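You operate a simulated robot arm through the tools that you are given. There is no shell and no other tool.

You run a simulated robot arm. Do the job below in one go: nothing can be reset, and whatever is moved stays where it is left.

JOB
Grease the blue cage and slide it home on the spindle.
Fine: the yellow brush is filled at the grease pot, the film goes all round, and the brush ends in its cup.

It is judged by the outcome, as a careful person would: the job done as asked, and still so three seconds after it is handed in. It fails if anything else is knocked over, pushed out of place, dropped, spilled or broken.

ROBOT AND FRAMES
A 7-joint arm with a two-finger parallel gripper, fixed in place. Base frame: the origin is at the foot of the arm, x ahead of it, y to its left, z up. Units: mm, rad, N and s.
Its first joint turns from -2.897 to 2.897 rad. Payload 3.43 kg.
The TCP is the grasp point between the finger pads, 34 mm short of the fingertips. In the tool frame z runs along the fingers and y along their closing line. Largest opening 128 mm; finger width 24, thickness 12; the body of the gripper, 48 by 130 mm, starts 96 mm behind the TCP.
Orientation is that of the tool frame in the base frame, as a unit quaternion [w, x, y, z]. With the fingers straight down and closing along the base's y, the tool's x points along the base's -x, its y along +y and its z along -z.

CONTROLS
- The arm moves only by the tool move_arm. Its argument "deltas" is a list of rows, each a list of 6 numbers: the shift along the tool's x, y, z in mm, then the turn, a rotation vector about the tool's x, y, z in rad. In form: [[tx, ty, tz, ax, ay, az], ...]. A call has 1 to 20 rows; each row shifts and turns the commanded pose from where the row before left it, along the tool's axes as they then stand. "hand" is the closure, from 0 (fully open) to 1 (shut), set as the call begins (left out, the last holds). Rows are played at 5 a second. More than 50 mm and 0.15 rad between two rows, or a gripper value outside its range, and nothing of the call is played. A pose out of reach is approached as far as the arm can. The call stops where the force on the tool passes 40 N (or 10 N more than at its start, if that is more) or the arm is blocked; 0.2 s more then pass. Each finger travels about 153 mm/s and halts on what it meets, pressing with about 26 N; the grip force reading is that of the motor and also rises with nothing between the fingers. The clock runs only during rows and for 0.2 s after the last one: add rows that do not move to give the fingers time. It gives the time, the measured TCP pose, the force on the tool (base axes), the opening and the grip force at its end, in the units of the frame above (readings bear some noise), with the torque about the TCP (base axes, N m) and any sound that the robot's microphone picked up.
- Cameras (640 x 400 px; columns grow to the right, rows downward): "scene" is fixed at [220.4, -649.9, 1523.2]; the picture's right is [0.79, -0.62, 0.00], its down [-0.24, -0.30, -0.92] and it looks along [0.57, 0.73, -0.38] (base axes); focal length 322 px, centre (320, 200). "wrist" rides on the gripper at [76, -11, -160] in the tool frame; the picture's right is [0.15, 0.99, 0.00], its down [-0.88, 0.13, -0.46] and it looks along [-0.45, 0.07, 0.89] (tool axes); focal length 234 px, centre (320, 200). There is no depth. A picture from a camera that has moved, and an enlarged one, comes with that camera's place and axes in the base frame and with its lens.
- get_image(camera): a new picture of that camera. No time passes.
- enlarge(camera, box): a new picture of the part [left, top, right, bottom] of that camera's present view, enlarged. No time passes.
- job_done(): hands the job in; it is judged then, once.

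Places have to be worked out from the pictures, the camera data and where the tool is seen. Open the gripper and draw the arm clear of the work before you hand the job in, unless the task says otherwise.

The tools are called after ">>>" by a JSON object that holds its "fn" and its "kwargs". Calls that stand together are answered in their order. move_arm: Moves the arm, as the interface text tells. Its arguments: {"type":"object","properties":{"deltas":{"type":"array","items":{"type":"array","items":{"type":"number"}}},"hand":{"type":"number"}},"required":["deltas"]} The other tools are called the same way: get_image (camera) takes a picture; enlarge (camera, box) takes an enlarged picture of a part of a camera's view; job_done () hands the job in.

At the start:

```text
time: 0.0
position: [497.5, 139.7, 1281.5]
orientation: [0.001, 0.0, 1.0, 0.001]
force: [0.2, 0.0, -0.2]
torque: [0.0, -0.02, 0.0]
opening: 128.1
grasp_force: 0.1
```

scene: 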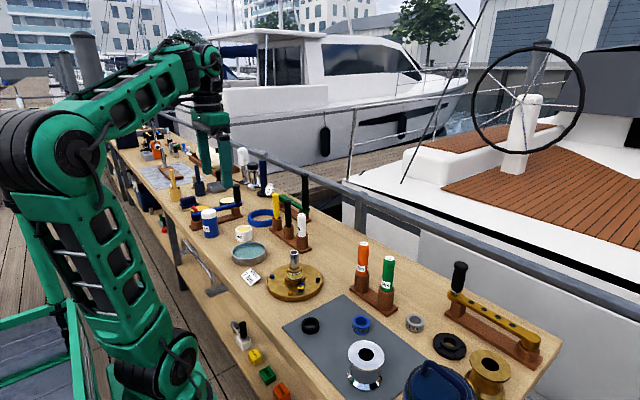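
wrist: 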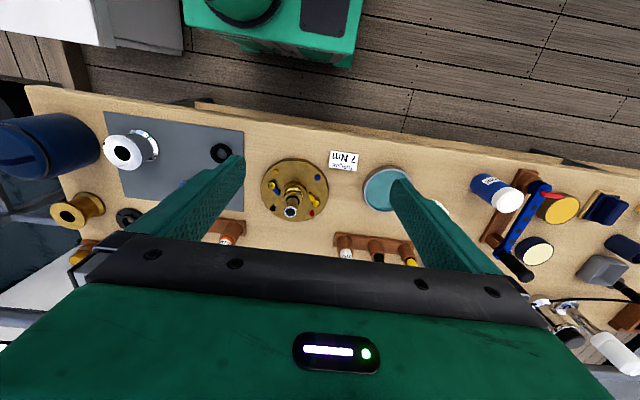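

I start by inspecting the scene closely before any motion.

>>> {"fn": "enlarge", "kwargs": {"camera": "scene", "box": [220, 170, 340, 310]}}

>>> {"fn": "enlarge", "kwargs": {"camera": "scene", "box": [280, 230, 440, 400]}}

>>> {"fn": "enlarge", "kwargs": {"camera": "scene", "box": [400, 240, 560, 400]}}

>>> {"fn": "enlarge", "kwargs": {"camera": "wrist", "box": [240, 130, 440, 270]}}

>>> {"fn": "enlarge", "kwargs": {"camera": "scene", "box": [140, 120, 280, 260]}}

```text
2.86 times, centred on (280, 240) of scene
camera zoom: at [220.4, -649.9, 1523.2], right [0.79, -0.62, 0.0], down [-0.24, -0.3, -0.92], along [0.57, 0.73, -0.38], focal length 920 px, centre (434, 86)
```

zoom: 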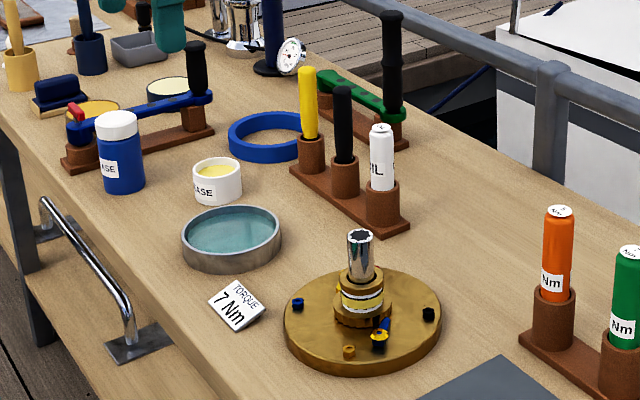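

```text
2.35 times, centred on (360, 315) of scene
camera zoom: at [220.4, -649.9, 1523.2], right [0.79, -0.62, 0.0], down [-0.24, -0.3, -0.92], along [0.57, 0.73, -0.38], focal length 758 px, centre (226, -71)
```

zoom: 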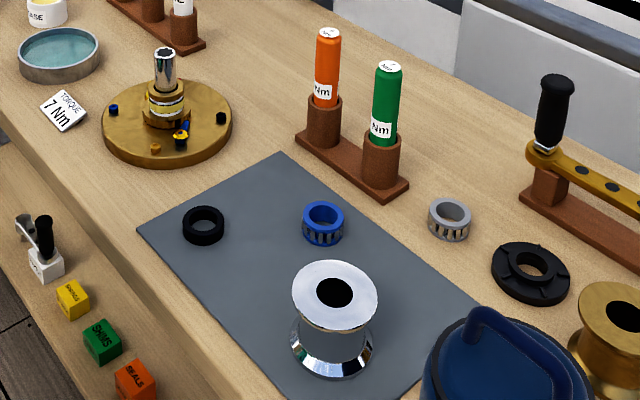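

```text
2.50 times, centred on (480, 320) of scene
camera zoom: at [220.4, -649.9, 1523.2], right [0.79, -0.62, 0.0], down [-0.24, -0.3, -0.92], along [0.57, 0.73, -0.38], focal length 805 px, centre (-80, -100)
```

zoom: 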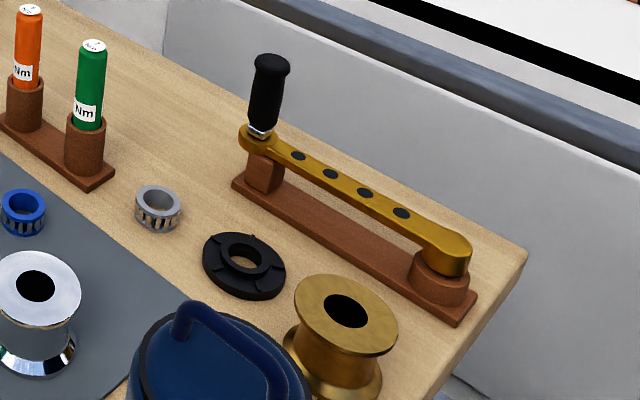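

```text
2.86 times, centred on (340, 200) of wrist
camera zoom: at [422.5, 129.5, 1438.6], right [-0.15, 0.99, 0.0], down [0.88, 0.13, 0.46], along [0.45, 0.07, -0.89], focal length 669 px, centre (263, 200)
```

zoom: 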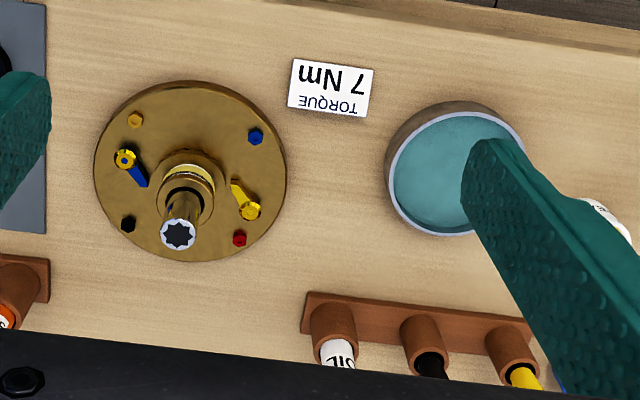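

```text
2.86 times, centred on (210, 190) of scene
camera zoom: at [220.4, -649.9, 1523.2], right [0.79, -0.62, 0.0], down [-0.24, -0.3, -0.92], along [0.57, 0.73, -0.38], focal length 920 px, centre (634, 229)
```

zoom: 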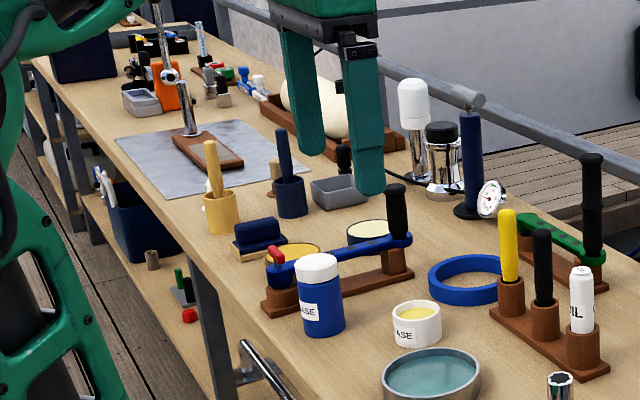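

The table top works out at about z≈858, the spindle near (705,102), the brush rack near x≈845 with the yellow brush at y≈448, the grease pot near (690,447), and the blue cage near (735,-178). I move lower towards the rack and pot to look.

>>> {"fn": "move_arm", "kwargs": {"deltas": [[0, 40, 30, 0, 0, 0], [0, 40, 30, 0, 0, 0], [0, 40, 30, 0, 0, 0], [-20, 40, 30, 0, 0, 0], [-20, 40, 10, 0, 0, 0], [-20, 40, 0, 0, 0, 0], [-20, 20, 0, 0, 0, 0]], "hand": 0}}

>>> {"fn": "get_image", "kwargs": {"camera": "wrist"}}

>>> {"fn": "get_image", "kwargs": {"camera": "scene"}}

```text
refused: row 4 steps farther than a row can; nothing moved
```

```text
taken
camera wrist: at [422.5, 129.5, 1438.6], right [-0.15, 0.99, 0.0], down [0.88, 0.13, 0.46], along [0.45, 0.07, -0.89], focal length 234 px, centre (320, 200)
```

wrist: 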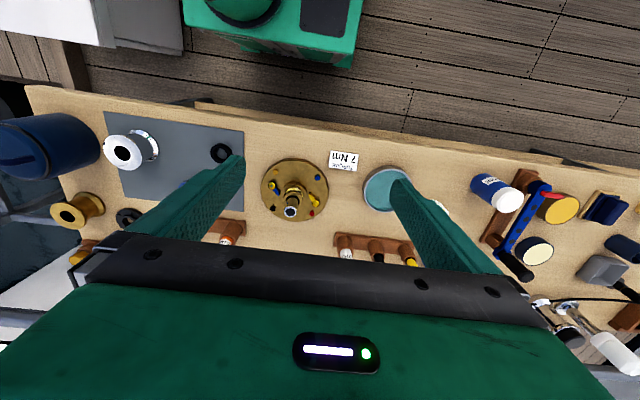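

```text
taken
```

scene: 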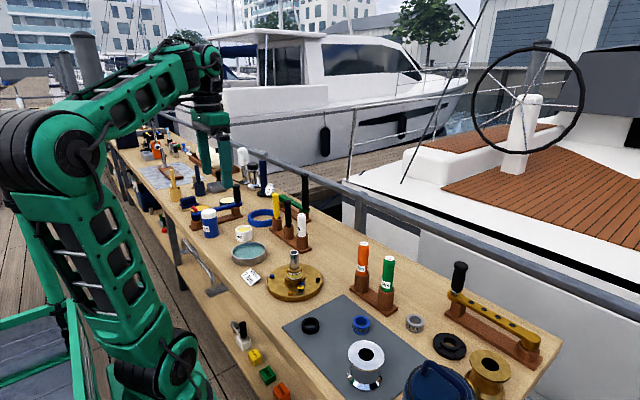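

The row was too long, so nothing moved. I repeat with shorter steps.

>>> {"fn": "move_arm", "kwargs": {"deltas": [[0, 35, 30, 0, 0, 0], [0, 35, 30, 0, 0, 0], [0, 35, 30, 0, 0, 0], [-15, 35, 20, 0, 0, 0], [-15, 35, 20, 0, 0, 0], [-15, 35, 0, 0, 0, 0], [-15, 35, 0, 0, 0, 0]], "hand": 0}}

>>> {"fn": "get_image", "kwargs": {"camera": "wrist"}}

```text
time: 1.6
position: [541.8, 384.3, 1160.0]
orientation: [0.006, 0.001, 1.0, 0.001]
force: [-1.1, -0.5, 0.4]
torque: [0.06, -0.01, -0.03]
opening: 127.9
grasp_force: 0.0
```

```text
taken
camera wrist: at [465.1, 374.3, 1316.3], right [-0.15, 0.99, 0.0], down [0.88, 0.13, 0.47], along [0.46, 0.07, -0.88], focal length 234 px, centre (320, 200)
```

wrist: 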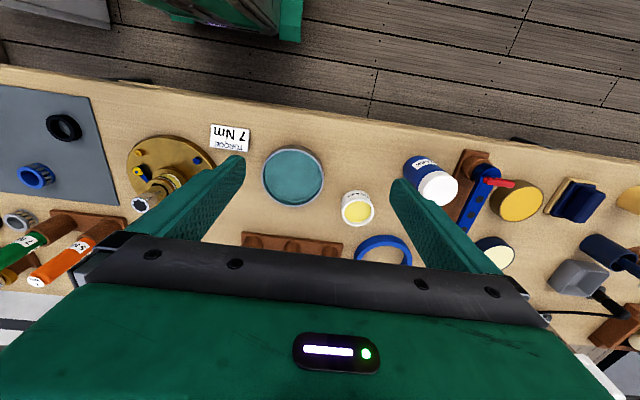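

The rack is hidden behind the gripper here; I zoom the scene camera strongly on the brushes, pot, spindle and cage for detail.

>>> {"fn": "enlarge", "kwargs": {"camera": "scene", "box": [225, 180, 315, 240]}}

>>> {"fn": "enlarge", "kwargs": {"camera": "scene", "box": [265, 240, 325, 305]}}

>>> {"fn": "enlarge", "kwargs": {"camera": "scene", "box": [295, 300, 435, 350]}}

>>> {"fn": "enlarge", "kwargs": {"camera": "scene", "box": [160, 155, 270, 235]}}

>>> {"fn": "enlarge", "kwargs": {"camera": "wrist", "box": [0, 110, 130, 220]}}

>>> {"fn": "enlarge", "kwargs": {"camera": "wrist", "box": [220, 110, 420, 270]}}

```text
6.67 times, centred on (270, 210) of scene
camera zoom: at [220.4, -649.9, 1523.2], right [0.79, -0.62, 0.0], down [-0.24, -0.3, -0.92], along [0.57, 0.73, -0.38], focal length 2146 px, centre (653, 133)
```

zoom: 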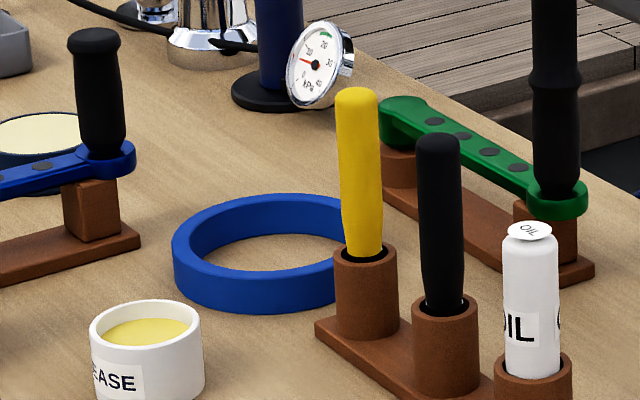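

```text
6.15 times, centred on (295, 272) of scene
camera zoom: at [220.4, -649.9, 1523.2], right [0.79, -0.62, 0.0], down [-0.24, -0.3, -0.92], along [0.57, 0.73, -0.38], focal length 1981 px, centre (474, -246)
```

zoom: 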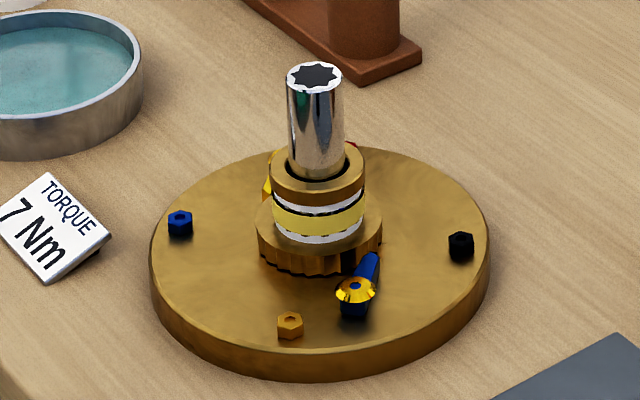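

```text
4.57 times, centred on (365, 325) of scene
camera zoom: at [220.4, -649.9, 1523.2], right [0.79, -0.62, 0.0], down [-0.24, -0.3, -0.92], along [0.57, 0.73, -0.38], focal length 1472 px, centre (114, -371)
```

zoom: 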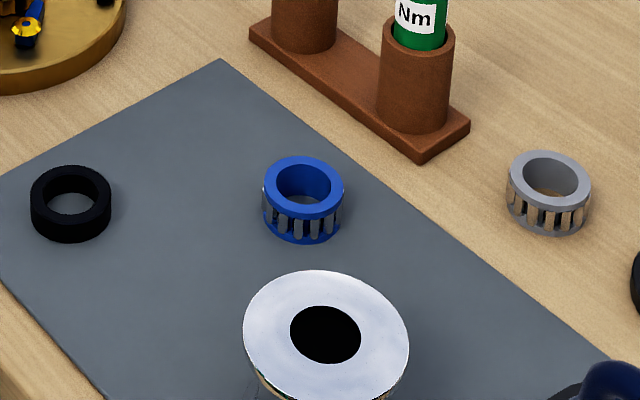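

```text
5.00 times, centred on (215, 195) of scene
camera zoom: at [220.4, -649.9, 1523.2], right [0.79, -0.62, 0.0], down [-0.24, -0.3, -0.92], along [0.57, 0.73, -0.38], focal length 1610 px, centre (845, 225)
```

zoom: 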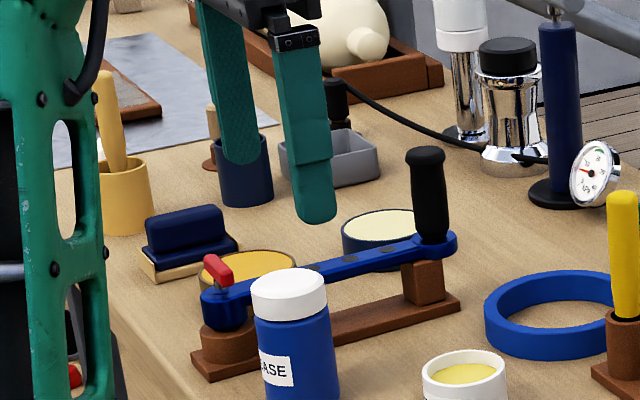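

```text
3.64 times, centred on (65, 165) of wrist
camera zoom: at [465.1, 374.3, 1316.3], right [-0.15, 0.99, 0.0], down [0.88, 0.13, 0.47], along [0.46, 0.07, -0.88], focal length 852 px, centre (1247, 327)
```

zoom: 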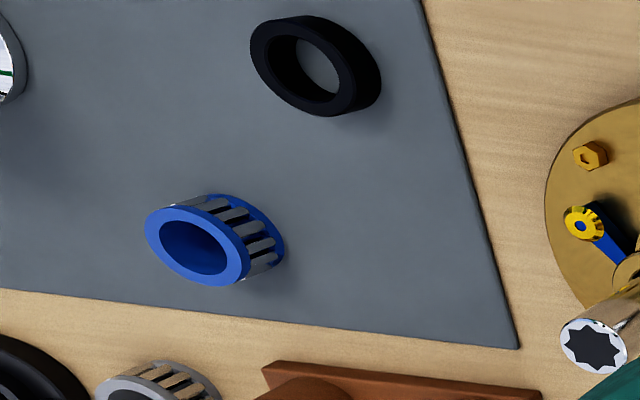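

```text
2.50 times, centred on (320, 190) of wrist
camera zoom: at [465.1, 374.3, 1316.3], right [-0.15, 0.99, 0.0], down [0.88, 0.13, 0.47], along [0.46, 0.07, -0.88], focal length 585 px, centre (320, 225)
```

zoom: 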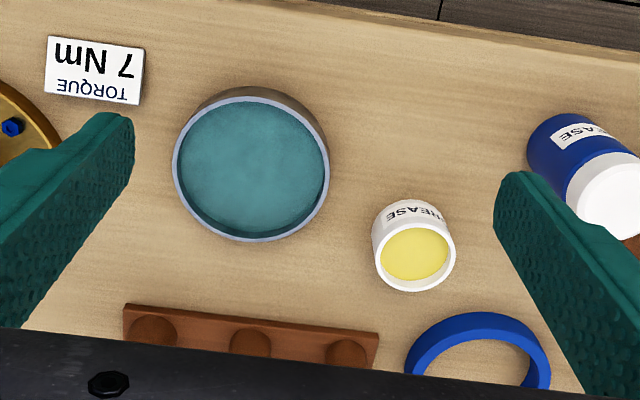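

The yellow-handled brush stands in a three-cup rack beside a black brush and an oil bottle; the open white pot holds the grease, and the blue roller cage lies on the grey mat. I move over the rack and pot to fix their positions.

>>> {"fn": "move_arm", "kwargs": {"deltas": [[-40, 5, -15, 0, 0, 0], [-40, 5, -15, 0, 0, 0], [-40, 5, -10, 0, 0, 0], [-40, 5, 0, 0, 0, 0], [-40, 0, 0, 0, 0, 0], [0, 0, 0, 0, 0, 0]], "hand": 0}}

>>> {"fn": "get_image", "kwargs": {"camera": "wrist"}}

>>> {"fn": "enlarge", "kwargs": {"camera": "wrist", "box": [220, 60, 420, 240]}}

```text
time: 3.0
position: [742.3, 404.7, 1201.2]
orientation: [0.005, 0.0, 1.0, 0.0]
force: [-0.1, -0.7, -0.4]
torque: [-0.02, -0.01, 0.02]
opening: 127.9
grasp_force: 0.1
```

```text
taken
camera wrist: at [665.8, 394.5, 1358.3], right [-0.15, 0.99, 0.0], down [0.88, 0.13, 0.47], along [0.46, 0.07, -0.89], focal length 234 px, centre (320, 200)
```

wrist: 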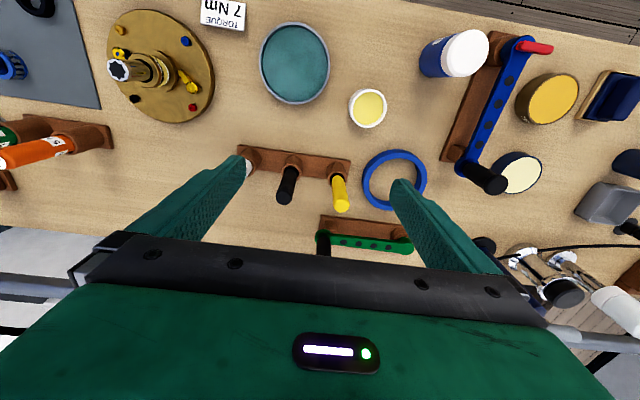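

```text
2.22 times, centred on (320, 150) of wrist
camera zoom: at [665.8, 394.5, 1358.3], right [-0.15, 0.99, 0.0], down [0.88, 0.13, 0.47], along [0.46, 0.07, -0.89], focal length 520 px, centre (320, 311)
```

zoom: 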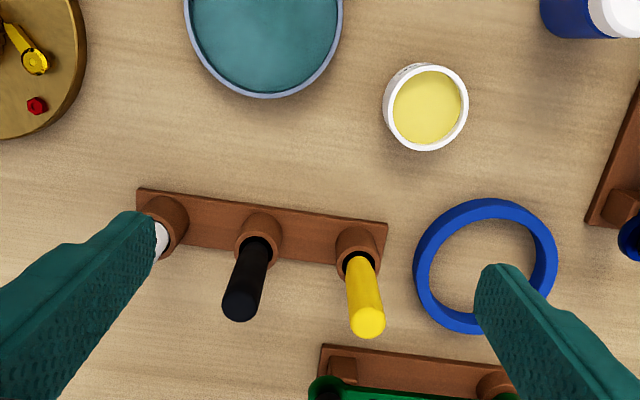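

Triangulating the wrist views puts the grease pot at about (703,491), grease at z≈888, and the yellow brush axis near (845,452) with its top near z≈1025–1040. I narrow the fingers to clear the neighbouring black brush and move above the yellow handle.

>>> {"fn": "move_arm", "kwargs": {"deltas": [[-25, 12, 0, 0, 0, 0], [-25, 12, 0, 0, 0, 0], [-25, 12, 0, 0, 0, 0], [-25, 11, 0, 0, 0, 0], [0, 0, 30, 0, 0, 0], [0, 0, 30, 0, 0, 0], [0, 0, 30, 0, 0, 0], [0, 0, 0, 0, 0, 0], [0, 0, 0, 0, 0, 0]], "hand": 0.45}}

>>> {"fn": "get_image", "kwargs": {"camera": "wrist"}}

>>> {"fn": "enlarge", "kwargs": {"camera": "scene", "box": [220, 130, 360, 250]}}

```text
time: 5.0
position: [789.0, 417.2, 1108.9]
orientation: [0.006, 0.0, 1.0, 0.0]
force: [0.6, -0.5, 0.6]
torque: [-0.03, 0.01, 0.02]
opening: 70.4
grasp_force: 0.1
out of reach, approached as far as the arm can: row 2, 3, 4
```

```text
taken
camera wrist: at [711.6, 406.8, 1267.2], right [-0.15, 0.99, 0.0], down [0.88, 0.13, 0.47], along [0.46, 0.07, -0.88], focal length 234 px, centre (320, 200)
```

wrist: 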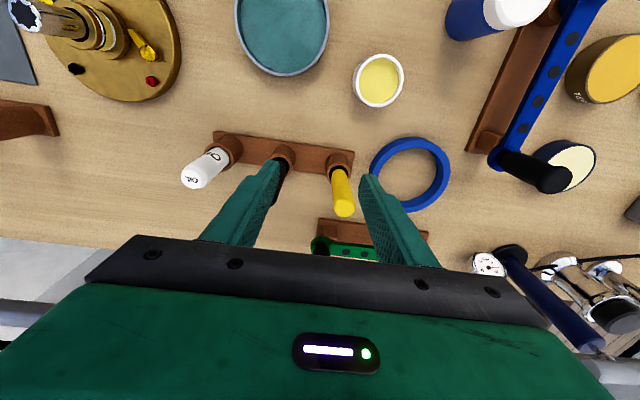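

```text
3.33 times, centred on (290, 190) of scene
camera zoom: at [220.4, -649.9, 1523.2], right [0.79, -0.62, 0.0], down [-0.24, -0.3, -0.92], along [0.57, 0.73, -0.38], focal length 1073 px, centre (420, 233)
```

zoom: 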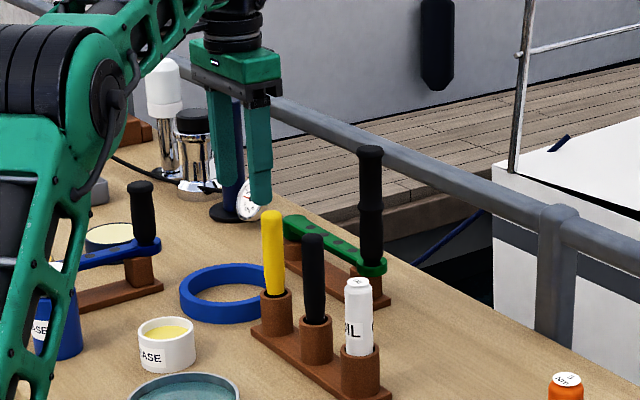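

Straight down at that height is out of reach, so I'll turn the gripper radially (closing line tangential) and tilt the fingers about 0.4 rad outward to gain reach. I do the turn here first, in free space.

>>> {"fn": "move_arm", "kwargs": {"deltas": [[0, 0, 0, 0, 0, -0.12], [0, 0, 0, 0, 0, -0.12], [0, 0, 0, 0, 0, -0.12], [0, 0, 0, 0, 0, -0.13], [0, 0, 0, 0, -0.1, 0], [0, 0, 0, 0, -0.1, 0], [0, 0, 0, 0, -0.1, 0], [0, 0, 0, 0, -0.1, 0], [0, 0, 0, 0, 0, 0]]}}

>>> {"fn": "get_image", "kwargs": {"camera": "wrist"}}

```text
time: 7.0
position: [789.5, 415.7, 1110.5]
orientation: [0.199, -0.237, 0.95, 0.047]
force: [0.2, 0.9, -1.1]
torque: [0.04, 0.0, 0.03]
opening: 70.3
grasp_force: 0.0
```

```text
taken
camera wrist: at [677.4, 345.0, 1225.5], right [-0.58, 0.81, -0.06], down [0.49, 0.41, 0.77], along [0.65, 0.42, -0.64], focal length 234 px, centre (320, 200)
```

wrist: 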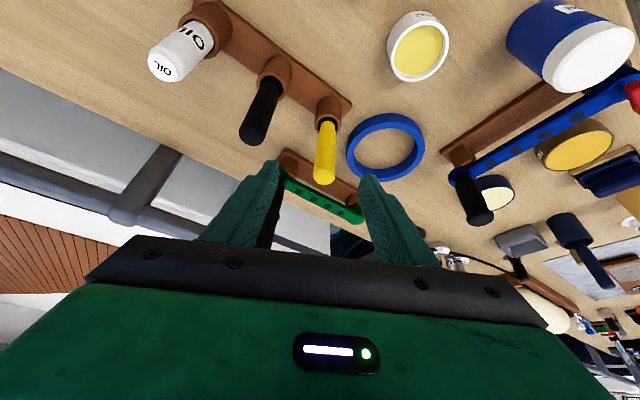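

The rays agree on a handle top near (838,453,1036). I move the tilted gripper above it, still with fingertips clear of the top.

>>> {"fn": "move_arm", "kwargs": {"deltas": [[-18.4, 3.3, 8.0, 0, 0, 0], [-18.4, 3.3, 8.0, 0, 0, 0], [-18.4, 3.3, 8.0, 0, 0, 0], [0, 0, 0, 0, 0, 0]]}}

>>> {"fn": "get_image", "kwargs": {"camera": "wrist"}}

>>> {"fn": "enlarge", "kwargs": {"camera": "scene", "box": [220, 130, 360, 250]}}

```text
time: 8.0
position: [836.8, 454.3, 1111.8]
orientation: [0.198, -0.238, 0.95, 0.047]
force: [0.7, 0.0, 1.1]
torque: [0.0, 0.02, 0.01]
opening: 70.4
grasp_force: 0.0
```

```text
taken
camera wrist: at [725.8, 382.3, 1226.7], right [-0.58, 0.81, -0.06], down [0.49, 0.41, 0.77], along [0.65, 0.42, -0.64], focal length 234 px, centre (320, 200)
```

wrist: 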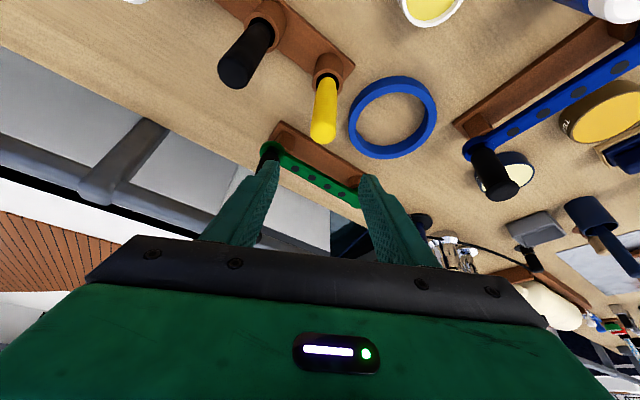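

```text
3.33 times, centred on (290, 190) of scene
camera zoom: at [220.4, -649.9, 1523.2], right [0.79, -0.62, 0.0], down [-0.24, -0.3, -0.92], along [0.57, 0.73, -0.38], focal length 1073 px, centre (420, 233)
```

zoom: 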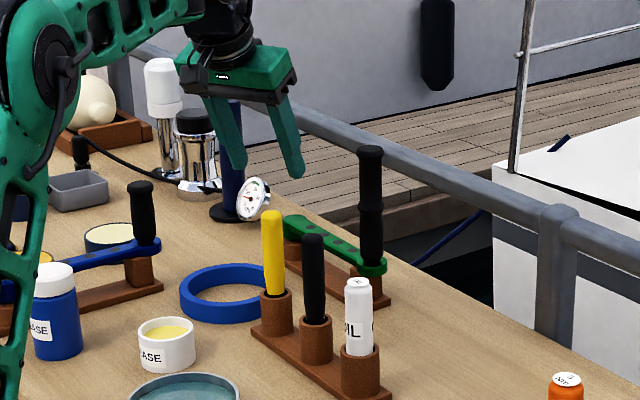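

Zooming in to check the handle's axis and lean against its cup.

>>> {"fn": "enlarge", "kwargs": {"camera": "wrist", "box": [210, 30, 430, 180]}}

>>> {"fn": "enlarge", "kwargs": {"camera": "scene", "box": [255, 180, 325, 250]}}

```text
2.67 times, centred on (320, 105) of wrist
camera zoom: at [725.8, 382.3, 1226.7], right [-0.58, 0.81, -0.06], down [0.49, 0.41, 0.77], along [0.65, 0.42, -0.64], focal length 624 px, centre (320, 453)
```

zoom: 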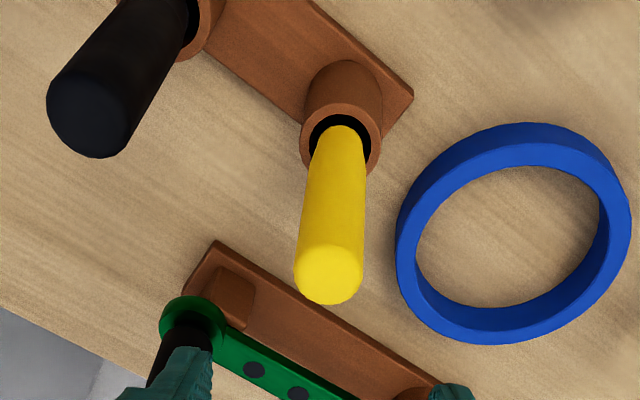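

```text
5.71 times, centred on (290, 215) of scene
camera zoom: at [220.4, -649.9, 1523.2], right [0.79, -0.62, 0.0], down [-0.24, -0.3, -0.92], along [0.57, 0.73, -0.38], focal length 1840 px, centre (491, 114)
```

zoom: 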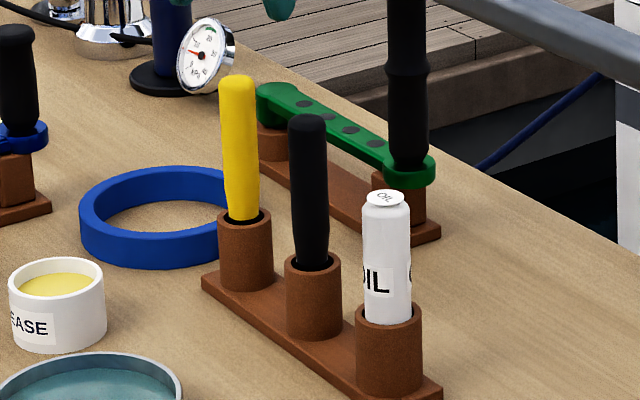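

The brush axis and cup agree at (837,452), rim near z≈928, handle top near 1038. I descend vertically so the fingers straddle the handle, TCP to about z=995.

>>> {"fn": "move_arm", "kwargs": {"deltas": [[11.9, -0.3, 26.7, 0, 0, 0], [11.9, -0.3, 26.7, 0, 0, 0], [11.9, -0.3, 26.7, 0, 0, 0], [11.9, -0.3, 26.7, 0, 0, 0], [0, 0, 0, 0, 0, 0]]}}

>>> {"fn": "get_image", "kwargs": {"camera": "wrist"}}

>>> {"fn": "enlarge", "kwargs": {"camera": "scene", "box": [235, 150, 335, 250]}}

```text
time: 9.2
position: [835.0, 450.8, 993.0]
orientation: [0.198, -0.239, 0.949, 0.048]
force: [-0.1, -0.6, -0.5]
torque: [-0.02, 0.0, 0.01]
opening: 70.3
grasp_force: 0.0
```

```text
taken
camera wrist: at [724.0, 380.1, 1108.1], right [-0.58, 0.81, -0.06], down [0.49, 0.41, 0.77], along [0.65, 0.42, -0.64], focal length 234 px, centre (320, 200)
```

wrist: 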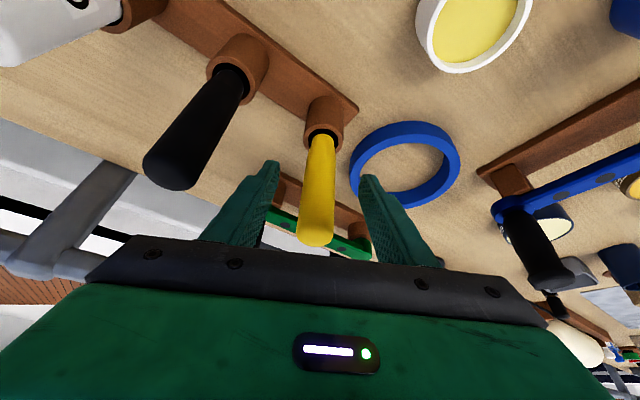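

```text
4.00 times, centred on (285, 200) of scene
camera zoom: at [220.4, -649.9, 1523.2], right [0.79, -0.62, 0.0], down [-0.24, -0.3, -0.92], along [0.57, 0.73, -0.38], focal length 1288 px, centre (460, 200)
```

zoom: 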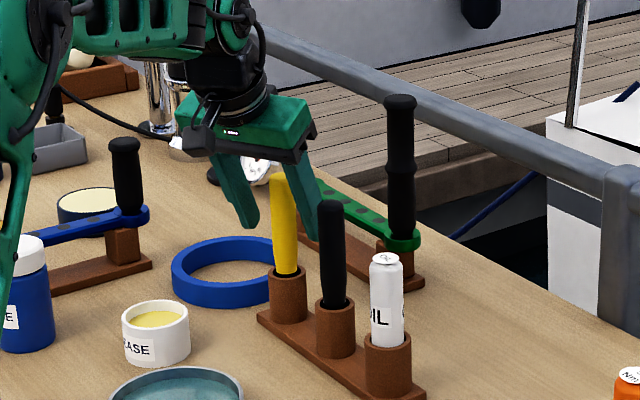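

The handle sits centred between the fingers. I close the gripper on it.

>>> {"fn": "move_arm", "kwargs": {"deltas": [[0, 0, 0, 0, 0, 0], [0, 0, 0, 0, 0, 0], [0, 0, 0, 0, 0, 0], [0, 0, 0, 0, 0, 0]], "hand": 1}}

>>> {"fn": "get_image", "kwargs": {"camera": "wrist"}}

```text
time: 10.2
position: [837.0, 450.6, 994.4]
orientation: [0.197, -0.239, 0.95, 0.047]
force: [0.4, 0.1, 1.8]
torque: [0.3, 0.16, 0.05]
opening: 25.3
grasp_force: 26.0
```

```text
taken
camera wrist: at [724.0, 380.1, 1108.5], right [-0.58, 0.81, -0.06], down [0.49, 0.41, 0.77], along [0.65, 0.42, -0.64], focal length 234 px, centre (320, 200)
```

wrist: 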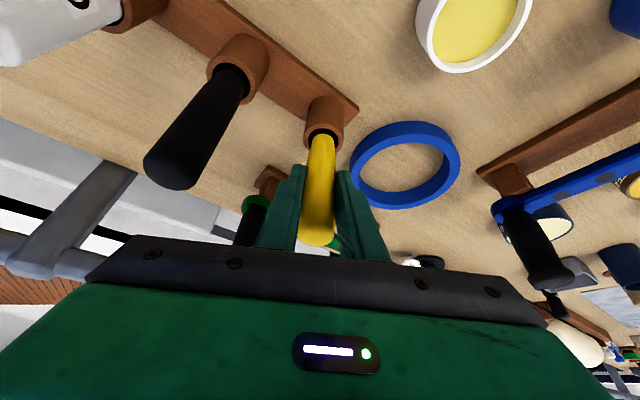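

Gripped at 25 mm. I lift straight up out of the cup.

>>> {"fn": "move_arm", "kwargs": {"deltas": [[-6, -0.1, -13.8, 0, 0, 0], [-6, -0.1, -13.8, 0, 0, 0], [-8, -0.1, -18.3, 0, 0, 0], [-8, -0.1, -18.3, 0, 0, 0], [-8, -0.1, -18.3, 0, 0, 0], [-8, -0.1, -18.3, 0, 0, 0], [0, 0, 0, 0, 0, 0]]}}

>>> {"fn": "get_image", "kwargs": {"camera": "wrist"}}

>>> {"fn": "enlarge", "kwargs": {"camera": "scene", "box": [235, 150, 335, 250]}}

```text
time: 11.8
position: [836.8, 449.8, 1104.3]
orientation: [0.198, -0.237, 0.95, 0.047]
force: [0.4, 0.5, -0.4]
torque: [-0.06, -0.04, -0.04]
opening: 25.3
grasp_force: 26.1
```

```text
taken
camera wrist: at [724.8, 379.7, 1219.1], right [-0.58, 0.81, -0.06], down [0.49, 0.41, 0.77], along [0.65, 0.42, -0.64], focal length 234 px, centre (320, 200)
```

wrist: 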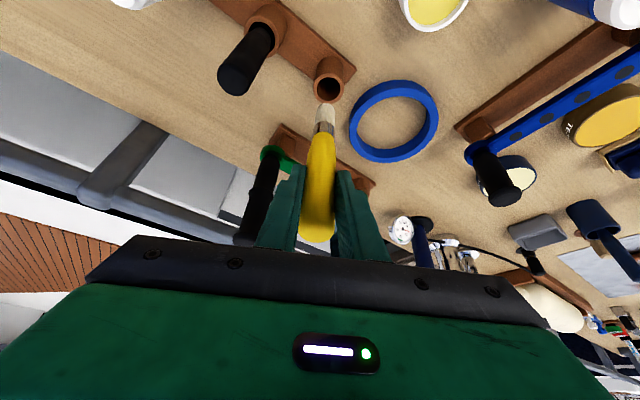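

```text
4.00 times, centred on (285, 200) of scene
camera zoom: at [220.4, -649.9, 1523.2], right [0.79, -0.62, 0.0], down [-0.24, -0.3, -0.92], along [0.57, 0.73, -0.38], focal length 1288 px, centre (460, 200)
```

zoom: 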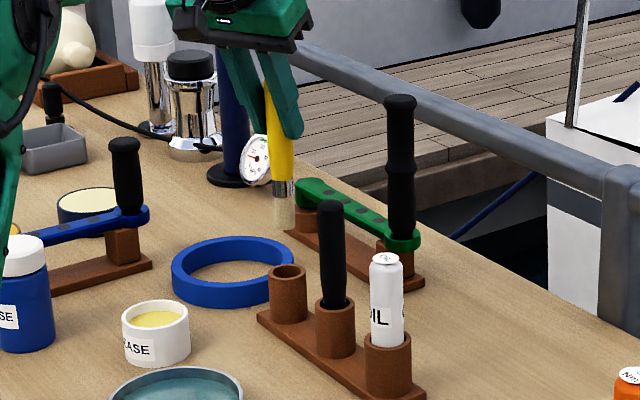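

The brush is out and hangs vertical, its bristle tip about 126 mm below the TCP. I carry it at this height over the grease pot at (703,491).

>>> {"fn": "move_arm", "kwargs": {"deltas": [[18.1, 19.8, -8, 0, 0, 0], [18.1, 19.8, -8, 0, 0, 0], [18.1, 19.8, -8, 0, 0, 0], [18.1, 19.8, -8, 0, 0, 0], [18.1, 20.0, -8, 0, 0, 0], [0, 0, 0, 0, 0, 0]]}}

>>> {"fn": "get_image", "kwargs": {"camera": "wrist"}}

>>> {"fn": "enlarge", "kwargs": {"camera": "scene", "box": [195, 160, 295, 260]}}

```text
time: 13.2
position: [700.7, 491.0, 1103.6]
orientation: [0.197, -0.238, 0.95, 0.047]
force: [0.1, -0.3, -0.2]
torque: [0.05, 0.06, 0.03]
opening: 25.2
grasp_force: 26.3
```

```text
taken
camera wrist: at [589.5, 420.6, 1219.2], right [-0.58, 0.81, -0.06], down [0.49, 0.41, 0.77], along [0.65, 0.42, -0.64], focal length 234 px, centre (320, 200)
```

wrist: 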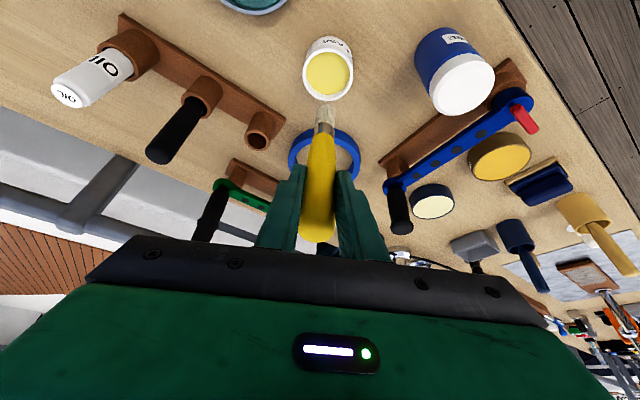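

```text
4.00 times, centred on (245, 210) of scene
camera zoom: at [220.4, -649.9, 1523.2], right [0.79, -0.62, 0.0], down [-0.24, -0.3, -0.92], along [0.57, 0.73, -0.38], focal length 1288 px, centre (620, 160)
```

zoom: 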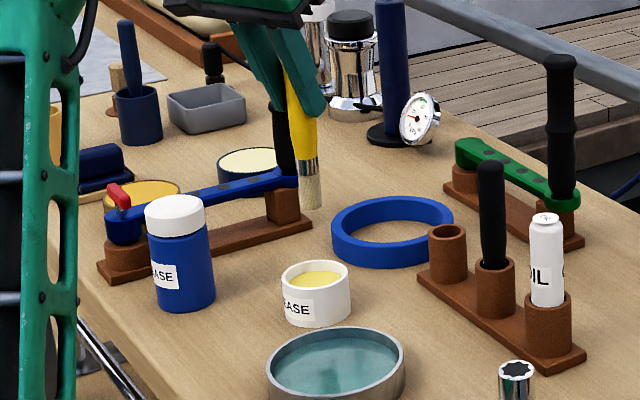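

The bristles are right above the pot. I lower the tip into the grease (tip to about z≈881).

>>> {"fn": "move_arm", "kwargs": {"deltas": [[8.9, 0, 22.3, 0, 0, 0], [8.9, 0, 22.3, 0, 0, 0], [8.9, 0, 22.3, 0, 0, 0], [4.4, 0, 11.1, 0, 0, 0], [4.4, 0, 11.1, 0, 0, 0], [0, 0, 0, 0, 0, 0]]}}

>>> {"fn": "enlarge", "kwargs": {"camera": "wrist", "box": [250, 20, 410, 140]}}

>>> {"fn": "enlarge", "kwargs": {"camera": "scene", "box": [215, 180, 285, 250]}}

```text
time: 14.6
position: [705.7, 493.9, 1011.4]
orientation: [0.201, -0.238, 0.949, 0.048]
force: [2.4, -2.9, 33.7]
torque: [-0.08, -0.76, -0.13]
opening: 25.6
grasp_force: 25.8
```

```text
3.33 times, centred on (330, 80) of wrist
camera zoom: at [592.7, 422.6, 1125.1], right [-0.58, 0.81, -0.06], down [0.49, 0.41, 0.77], along [0.65, 0.42, -0.63], focal length 781 px, centre (287, 600)
```

zoom: 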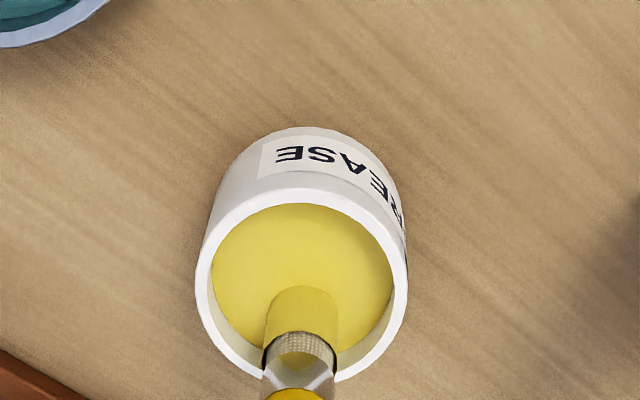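

```text
5.71 times, centred on (250, 215) of scene
camera zoom: at [220.4, -649.9, 1523.2], right [0.79, -0.62, 0.0], down [-0.24, -0.3, -0.92], along [0.57, 0.73, -0.38], focal length 1840 px, centre (720, 114)
```

zoom: 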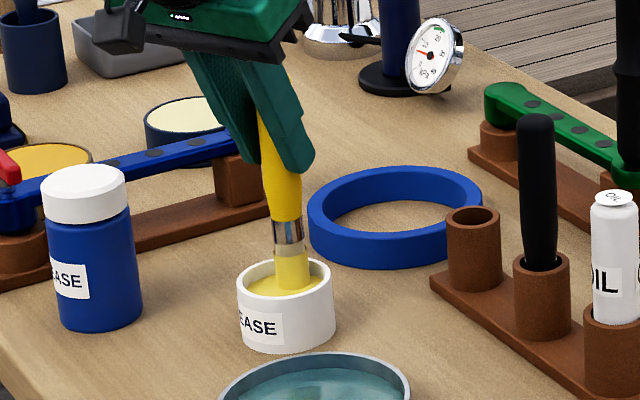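

The bristles have turned yellow, so the brush is loaded; the surface pushed back at 34 N. I lift straight out.

>>> {"fn": "move_arm", "kwargs": {"deltas": [[-4, 0, -9.2, 0, 0, 0], [-8, 0, -18.3, 0, 0, 0], [-8, 0, -18.3, 0, 0, 0], [-10, 0, -23, 0, 0, 0], [-12, 0, -27.5, 0, 0, 0], [-12, 0, -27.5, 0, 0, 0], [0, 0, 0, 0, 0, 0]]}}

>>> {"fn": "get_image", "kwargs": {"camera": "wrist"}}

>>> {"fn": "enlarge", "kwargs": {"camera": "scene", "box": [195, 150, 295, 250]}}

```text
time: 16.2
position: [705.6, 495.0, 1143.0]
orientation: [0.198, -0.239, 0.949, 0.047]
force: [-0.6, -0.1, -0.4]
torque: [-0.04, 0.01, 0.01]
opening: 25.4
grasp_force: 26.1
```

```text
taken
camera wrist: at [594.7, 423.6, 1257.9], right [-0.58, 0.81, -0.06], down [0.49, 0.41, 0.77], along [0.65, 0.42, -0.64], focal length 234 px, centre (320, 200)
```

wrist: 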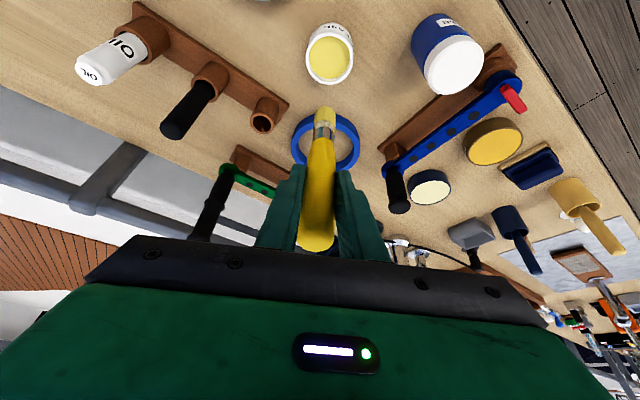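

```text
4.00 times, centred on (245, 200) of scene
camera zoom: at [220.4, -649.9, 1523.2], right [0.79, -0.62, 0.0], down [-0.24, -0.3, -0.92], along [0.57, 0.73, -0.38], focal length 1288 px, centre (620, 200)
```

zoom: 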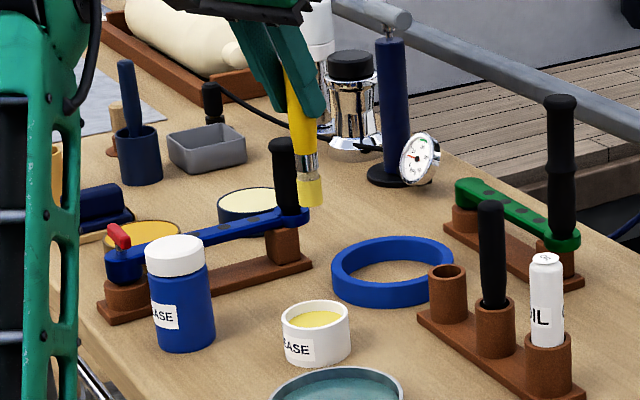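

The brush is loaded with yellow grease; tip now about 120 mm below the TCP. I carry it at height (tip ≈1023, above the spindle top) toward the blue cage.

>>> {"fn": "move_arm", "kwargs": {"deltas": [[9.3, -17.3, -4, 0, 0, 0], [18.6, -34.55, -7.95, 0, 0, 0], [18.6, -34.55, -7.95, 0, 0, 0], [18.6, -34.55, -7.95, 0, 0, 0], [18.6, -34.55, -7.95, 0, 0, 0], [18.6, -34.55, -7.95, 0, 0, 0], [18.6, -34.55, -7.95, 0, 0, 0], [18.6, -34.55, -7.95, 0, 0, 0], [18.6, -34.55, -7.95, 0, 0, 0], [18.6, -34.55, -7.95, 0, 0, 0], [18.6, -34.55, -7.95, 0, 0, 0], [18.6, -34.55, -7.95, 0, 0, 0], [18.6, -34.55, -7.95, 0, 0, 0], [18.6, -34.55, -7.95, 0, 0, 0], [18.6, -34.55, -7.95, 0, 0, 0], [9.3, -17.3, -4, 0, 0, 0], [0, 0, 0, 0, 0, 0]]}}

>>> {"fn": "get_image", "kwargs": {"camera": "wrist"}}

>>> {"fn": "get_image", "kwargs": {"camera": "scene"}}

```text
time: 19.8
position: [682.0, -105.4, 1143.8]
orientation: [0.199, -0.239, 0.949, 0.046]
force: [0.2, 1.6, -1.1]
torque: [-0.02, -0.02, 0.03]
opening: 25.3
grasp_force: 26.8
```

```text
taken
camera wrist: at [571.3, -176.7, 1258.4], right [-0.58, 0.81, -0.06], down [0.49, 0.41, 0.77], along [0.65, 0.42, -0.64], focal length 234 px, centre (320, 200)
```

wrist: 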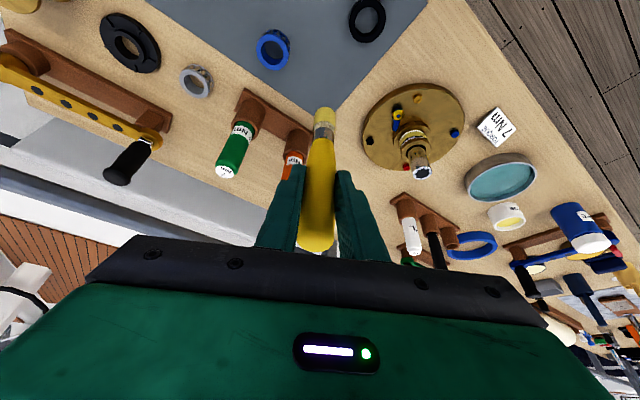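

```text
taken
```

scene: 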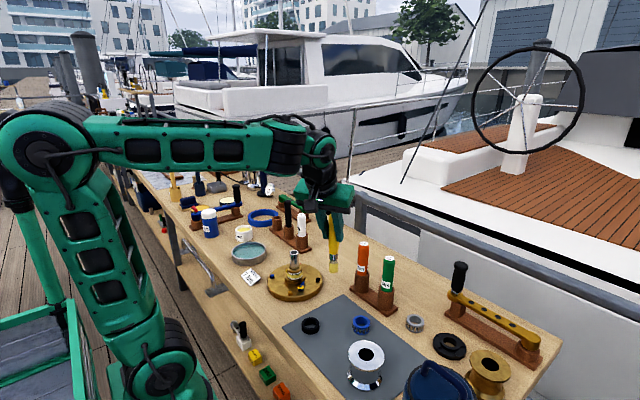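

Now I zoom on the cage from both cameras to measure it, and on the brush tip.

>>> {"fn": "enlarge", "kwargs": {"camera": "wrist", "box": [220, 10, 380, 130]}}

>>> {"fn": "enlarge", "kwargs": {"camera": "scene", "box": [310, 235, 430, 345]}}

```text
3.33 times, centred on (300, 70) of wrist
camera zoom: at [571.3, -176.7, 1258.4], right [-0.58, 0.81, -0.06], down [0.49, 0.41, 0.77], along [0.65, 0.42, -0.64], focal length 781 px, centre (387, 633)
```

zoom: 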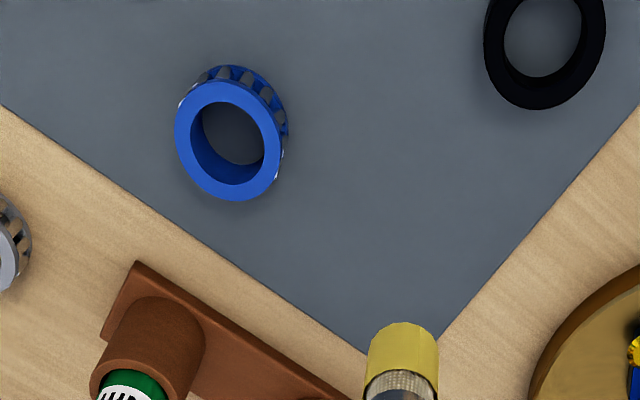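

```text
3.64 times, centred on (370, 290) of scene
camera zoom: at [220.4, -649.9, 1523.2], right [0.79, -0.62, 0.0], down [-0.24, -0.3, -0.92], along [0.57, 0.73, -0.38], focal length 1171 px, centre (138, -127)
```

zoom: 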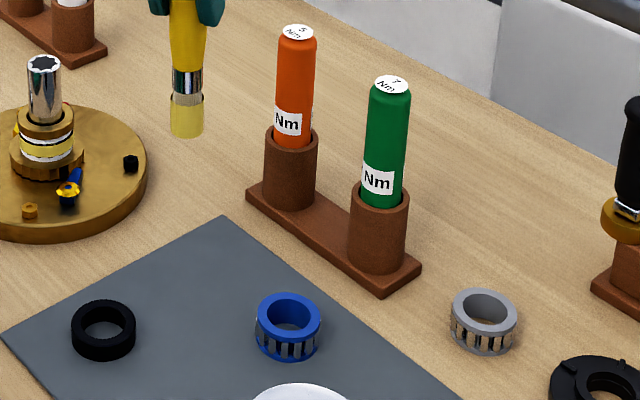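

I shift lower to a second viewpoint to triangulate the cage accurately with the wrist camera.

>>> {"fn": "move_arm", "kwargs": {"deltas": [[20.7, -3.7, 21.5, 0, 0, 0], [20.7, -3.7, 21.5, 0, 0, 0], [20.7, -3.7, 21.5, 0, 0, 0], [0, 0, 0, 0, 0, 0]]}}

>>> {"fn": "get_image", "kwargs": {"camera": "wrist"}}

>>> {"fn": "enlarge", "kwargs": {"camera": "wrist", "box": [200, 40, 360, 140]}}

```text
time: 20.8
position: [662.3, -130.0, 1060.2]
orientation: [0.199, -0.239, 0.949, 0.046]
force: [0.6, 0.3, -0.5]
torque: [-0.04, 0.04, -0.02]
opening: 25.2
grasp_force: 26.5
```

```text
taken
camera wrist: at [550.1, -200.9, 1174.2], right [-0.58, 0.81, -0.06], down [0.49, 0.41, 0.77], along [0.65, 0.42, -0.64], focal length 234 px, centre (320, 200)
```

wrist: 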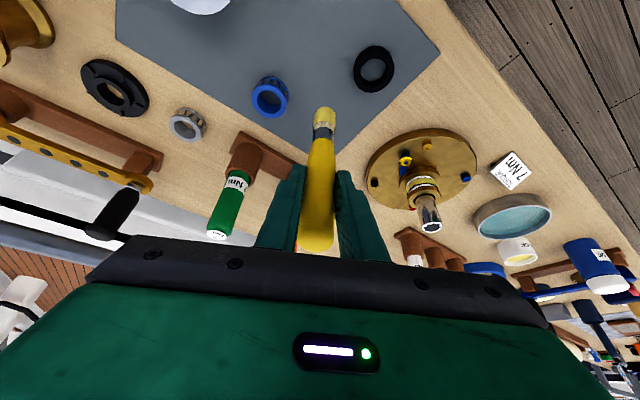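

```text
4.00 times, centred on (280, 90) of wrist
camera zoom: at [550.1, -200.9, 1174.2], right [-0.58, 0.81, -0.06], down [0.49, 0.41, 0.77], along [0.65, 0.42, -0.64], focal length 937 px, centre (480, 640)
```

zoom: 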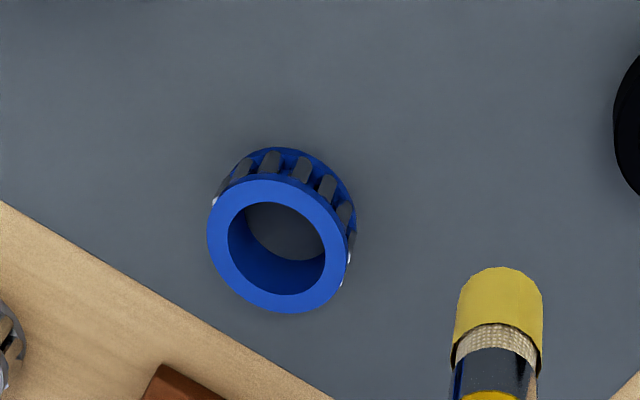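

The wrist rays meet at the cage top centre (730,-179,≈874). The exact tip offset is still ambiguous, so I bring the brush lower beside the cage and compare tip and cage directly in both cameras.

>>> {"fn": "move_arm", "kwargs": {"deltas": [[12, -12, 21, 0, 0, 0], [0, -5, 10, 0, 0, 0], [0, 0, 0, 0, 0, 0]]}}

>>> {"fn": "enlarge", "kwargs": {"camera": "wrist", "box": [220, 60, 400, 260]}}

>>> {"fn": "enlarge", "kwargs": {"camera": "scene", "box": [290, 230, 400, 340]}}

```text
time: 21.6
position: [670.1, -144.7, 1027.0]
orientation: [0.198, -0.239, 0.949, 0.047]
force: [1.4, 0.1, -0.4]
torque: [-0.01, 0.02, 0.02]
opening: 25.4
grasp_force: 26.0
```

```text
2.00 times, centred on (310, 160) of wrist
camera zoom: at [558.5, -215.4, 1141.8], right [-0.58, 0.81, -0.06], down [0.49, 0.41, 0.77], along [0.65, 0.42, -0.64], focal length 468 px, centre (340, 280)
```

zoom: 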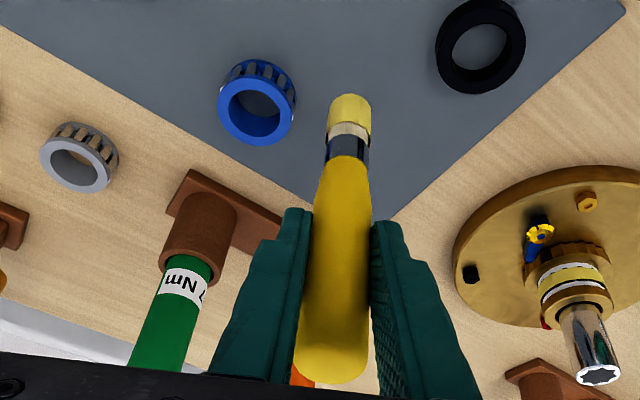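

```text
3.64 times, centred on (345, 285) of scene
camera zoom: at [220.4, -649.9, 1523.2], right [0.79, -0.62, 0.0], down [-0.24, -0.3, -0.92], along [0.57, 0.73, -0.38], focal length 1171 px, centre (229, -109)
```

zoom: 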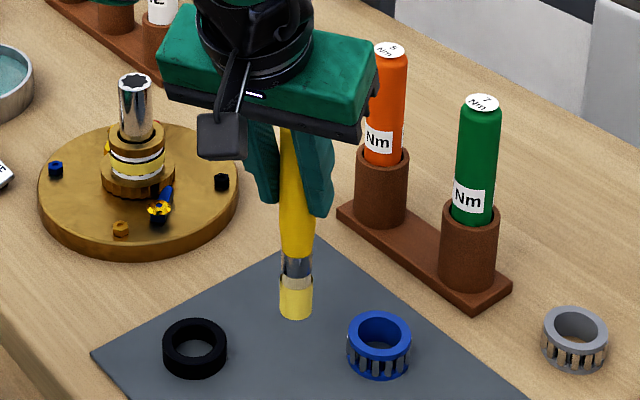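

Both views now agree: brush vertical, tip about 114 mm below the TCP, bristles ~24 mm across, cage ~20 mm tall (z≈854–874). I lower beside the cage to check tip height against it.

>>> {"fn": "move_arm", "kwargs": {"deltas": [[4.6, -6, 20.9, 0, 0, 0], [4.6, -6, 20.9, 0, 0, 0], [0, 0, 0, 0, 0, 0]]}}

>>> {"fn": "enlarge", "kwargs": {"camera": "wrist", "box": [240, 70, 360, 160]}}

>>> {"fn": "enlarge", "kwargs": {"camera": "scene", "box": [330, 280, 400, 340]}}

```text
time: 22.4
position: [682.3, -151.6, 985.0]
orientation: [0.198, -0.238, 0.95, 0.047]
force: [0.0, 0.6, -0.6]
torque: [0.02, 0.02, -0.03]
opening: 25.1
grasp_force: 25.8
```

```text
4.44 times, centred on (300, 115) of wrist
camera zoom: at [570.5, -221.3, 1099.7], right [-0.58, 0.81, -0.06], down [0.49, 0.41, 0.77], along [0.65, 0.42, -0.64], focal length 1041 px, centre (409, 578)
```

zoom: 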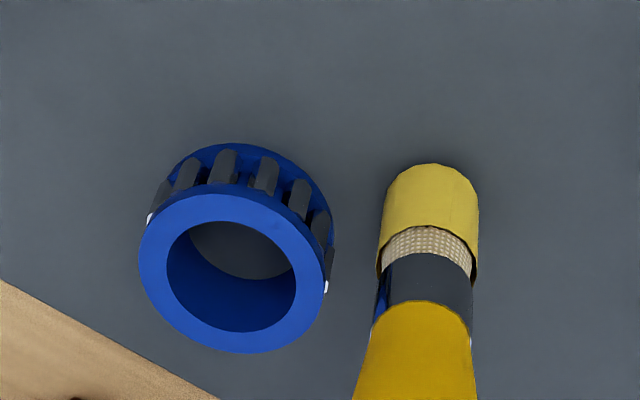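

```text
6.67 times, centred on (365, 310) of scene
camera zoom: at [220.4, -649.9, 1523.2], right [0.79, -0.62, 0.0], down [-0.24, -0.3, -0.92], along [0.57, 0.73, -0.38], focal length 2146 px, centre (20, -533)
```

zoom: 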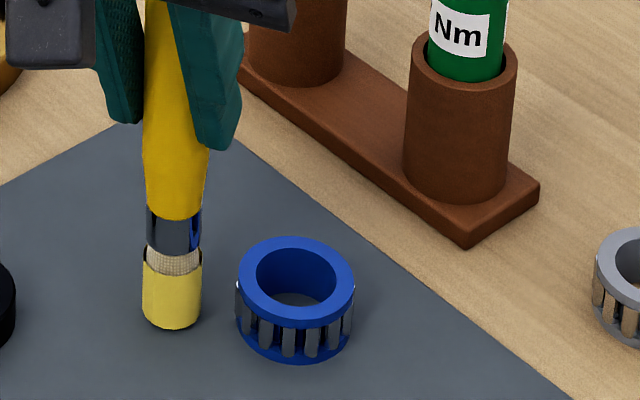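

Cage centre confirmed at (730.5,-179), radius ~24, so bristle contact is at ~36 mm from its axis. I approach to about 38 mm and lower the tip to about z≈860.

>>> {"fn": "move_arm", "kwargs": {"deltas": [[-2.1, -7.2, 7, 0, 0, 0], [-2.1, -7.2, 7, 0, 0, 0], [0, 0, 0, 0, 0, 0]]}}

>>> {"fn": "enlarge", "kwargs": {"camera": "wrist", "box": [240, 70, 360, 160]}}

>>> {"fn": "enlarge", "kwargs": {"camera": "scene", "box": [330, 280, 400, 340]}}

```text
time: 23.2
position: [698.2, -159.1, 977.1]
orientation: [0.2, -0.24, 0.949, 0.046]
force: [-4.6, 11.4, 34.4]
torque: [1.5, 0.31, 0.09]
opening: 28.1
grasp_force: 25.6
```

```text
4.44 times, centred on (300, 115) of wrist
camera zoom: at [585.8, -229.4, 1091.1], right [-0.59, 0.81, -0.07], down [0.48, 0.41, 0.77], along [0.65, 0.42, -0.63], focal length 1041 px, centre (409, 578)
```

zoom: 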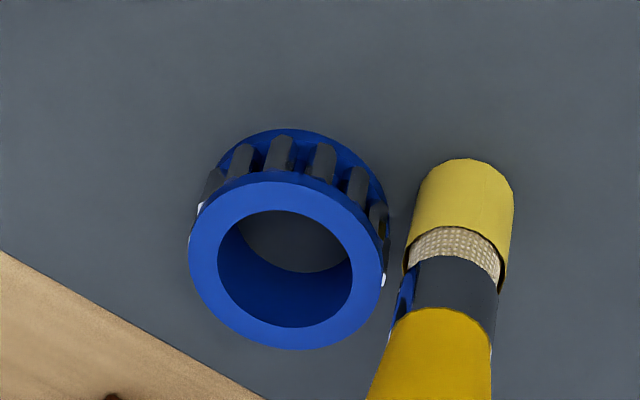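

```text
6.67 times, centred on (365, 310) of scene
camera zoom: at [220.4, -649.9, 1523.2], right [0.79, -0.62, 0.0], down [-0.24, -0.3, -0.92], along [0.57, 0.73, -0.38], focal length 2146 px, centre (20, -533)
```

zoom: 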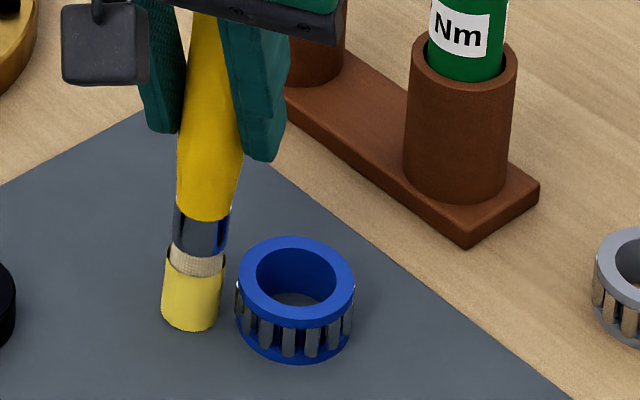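

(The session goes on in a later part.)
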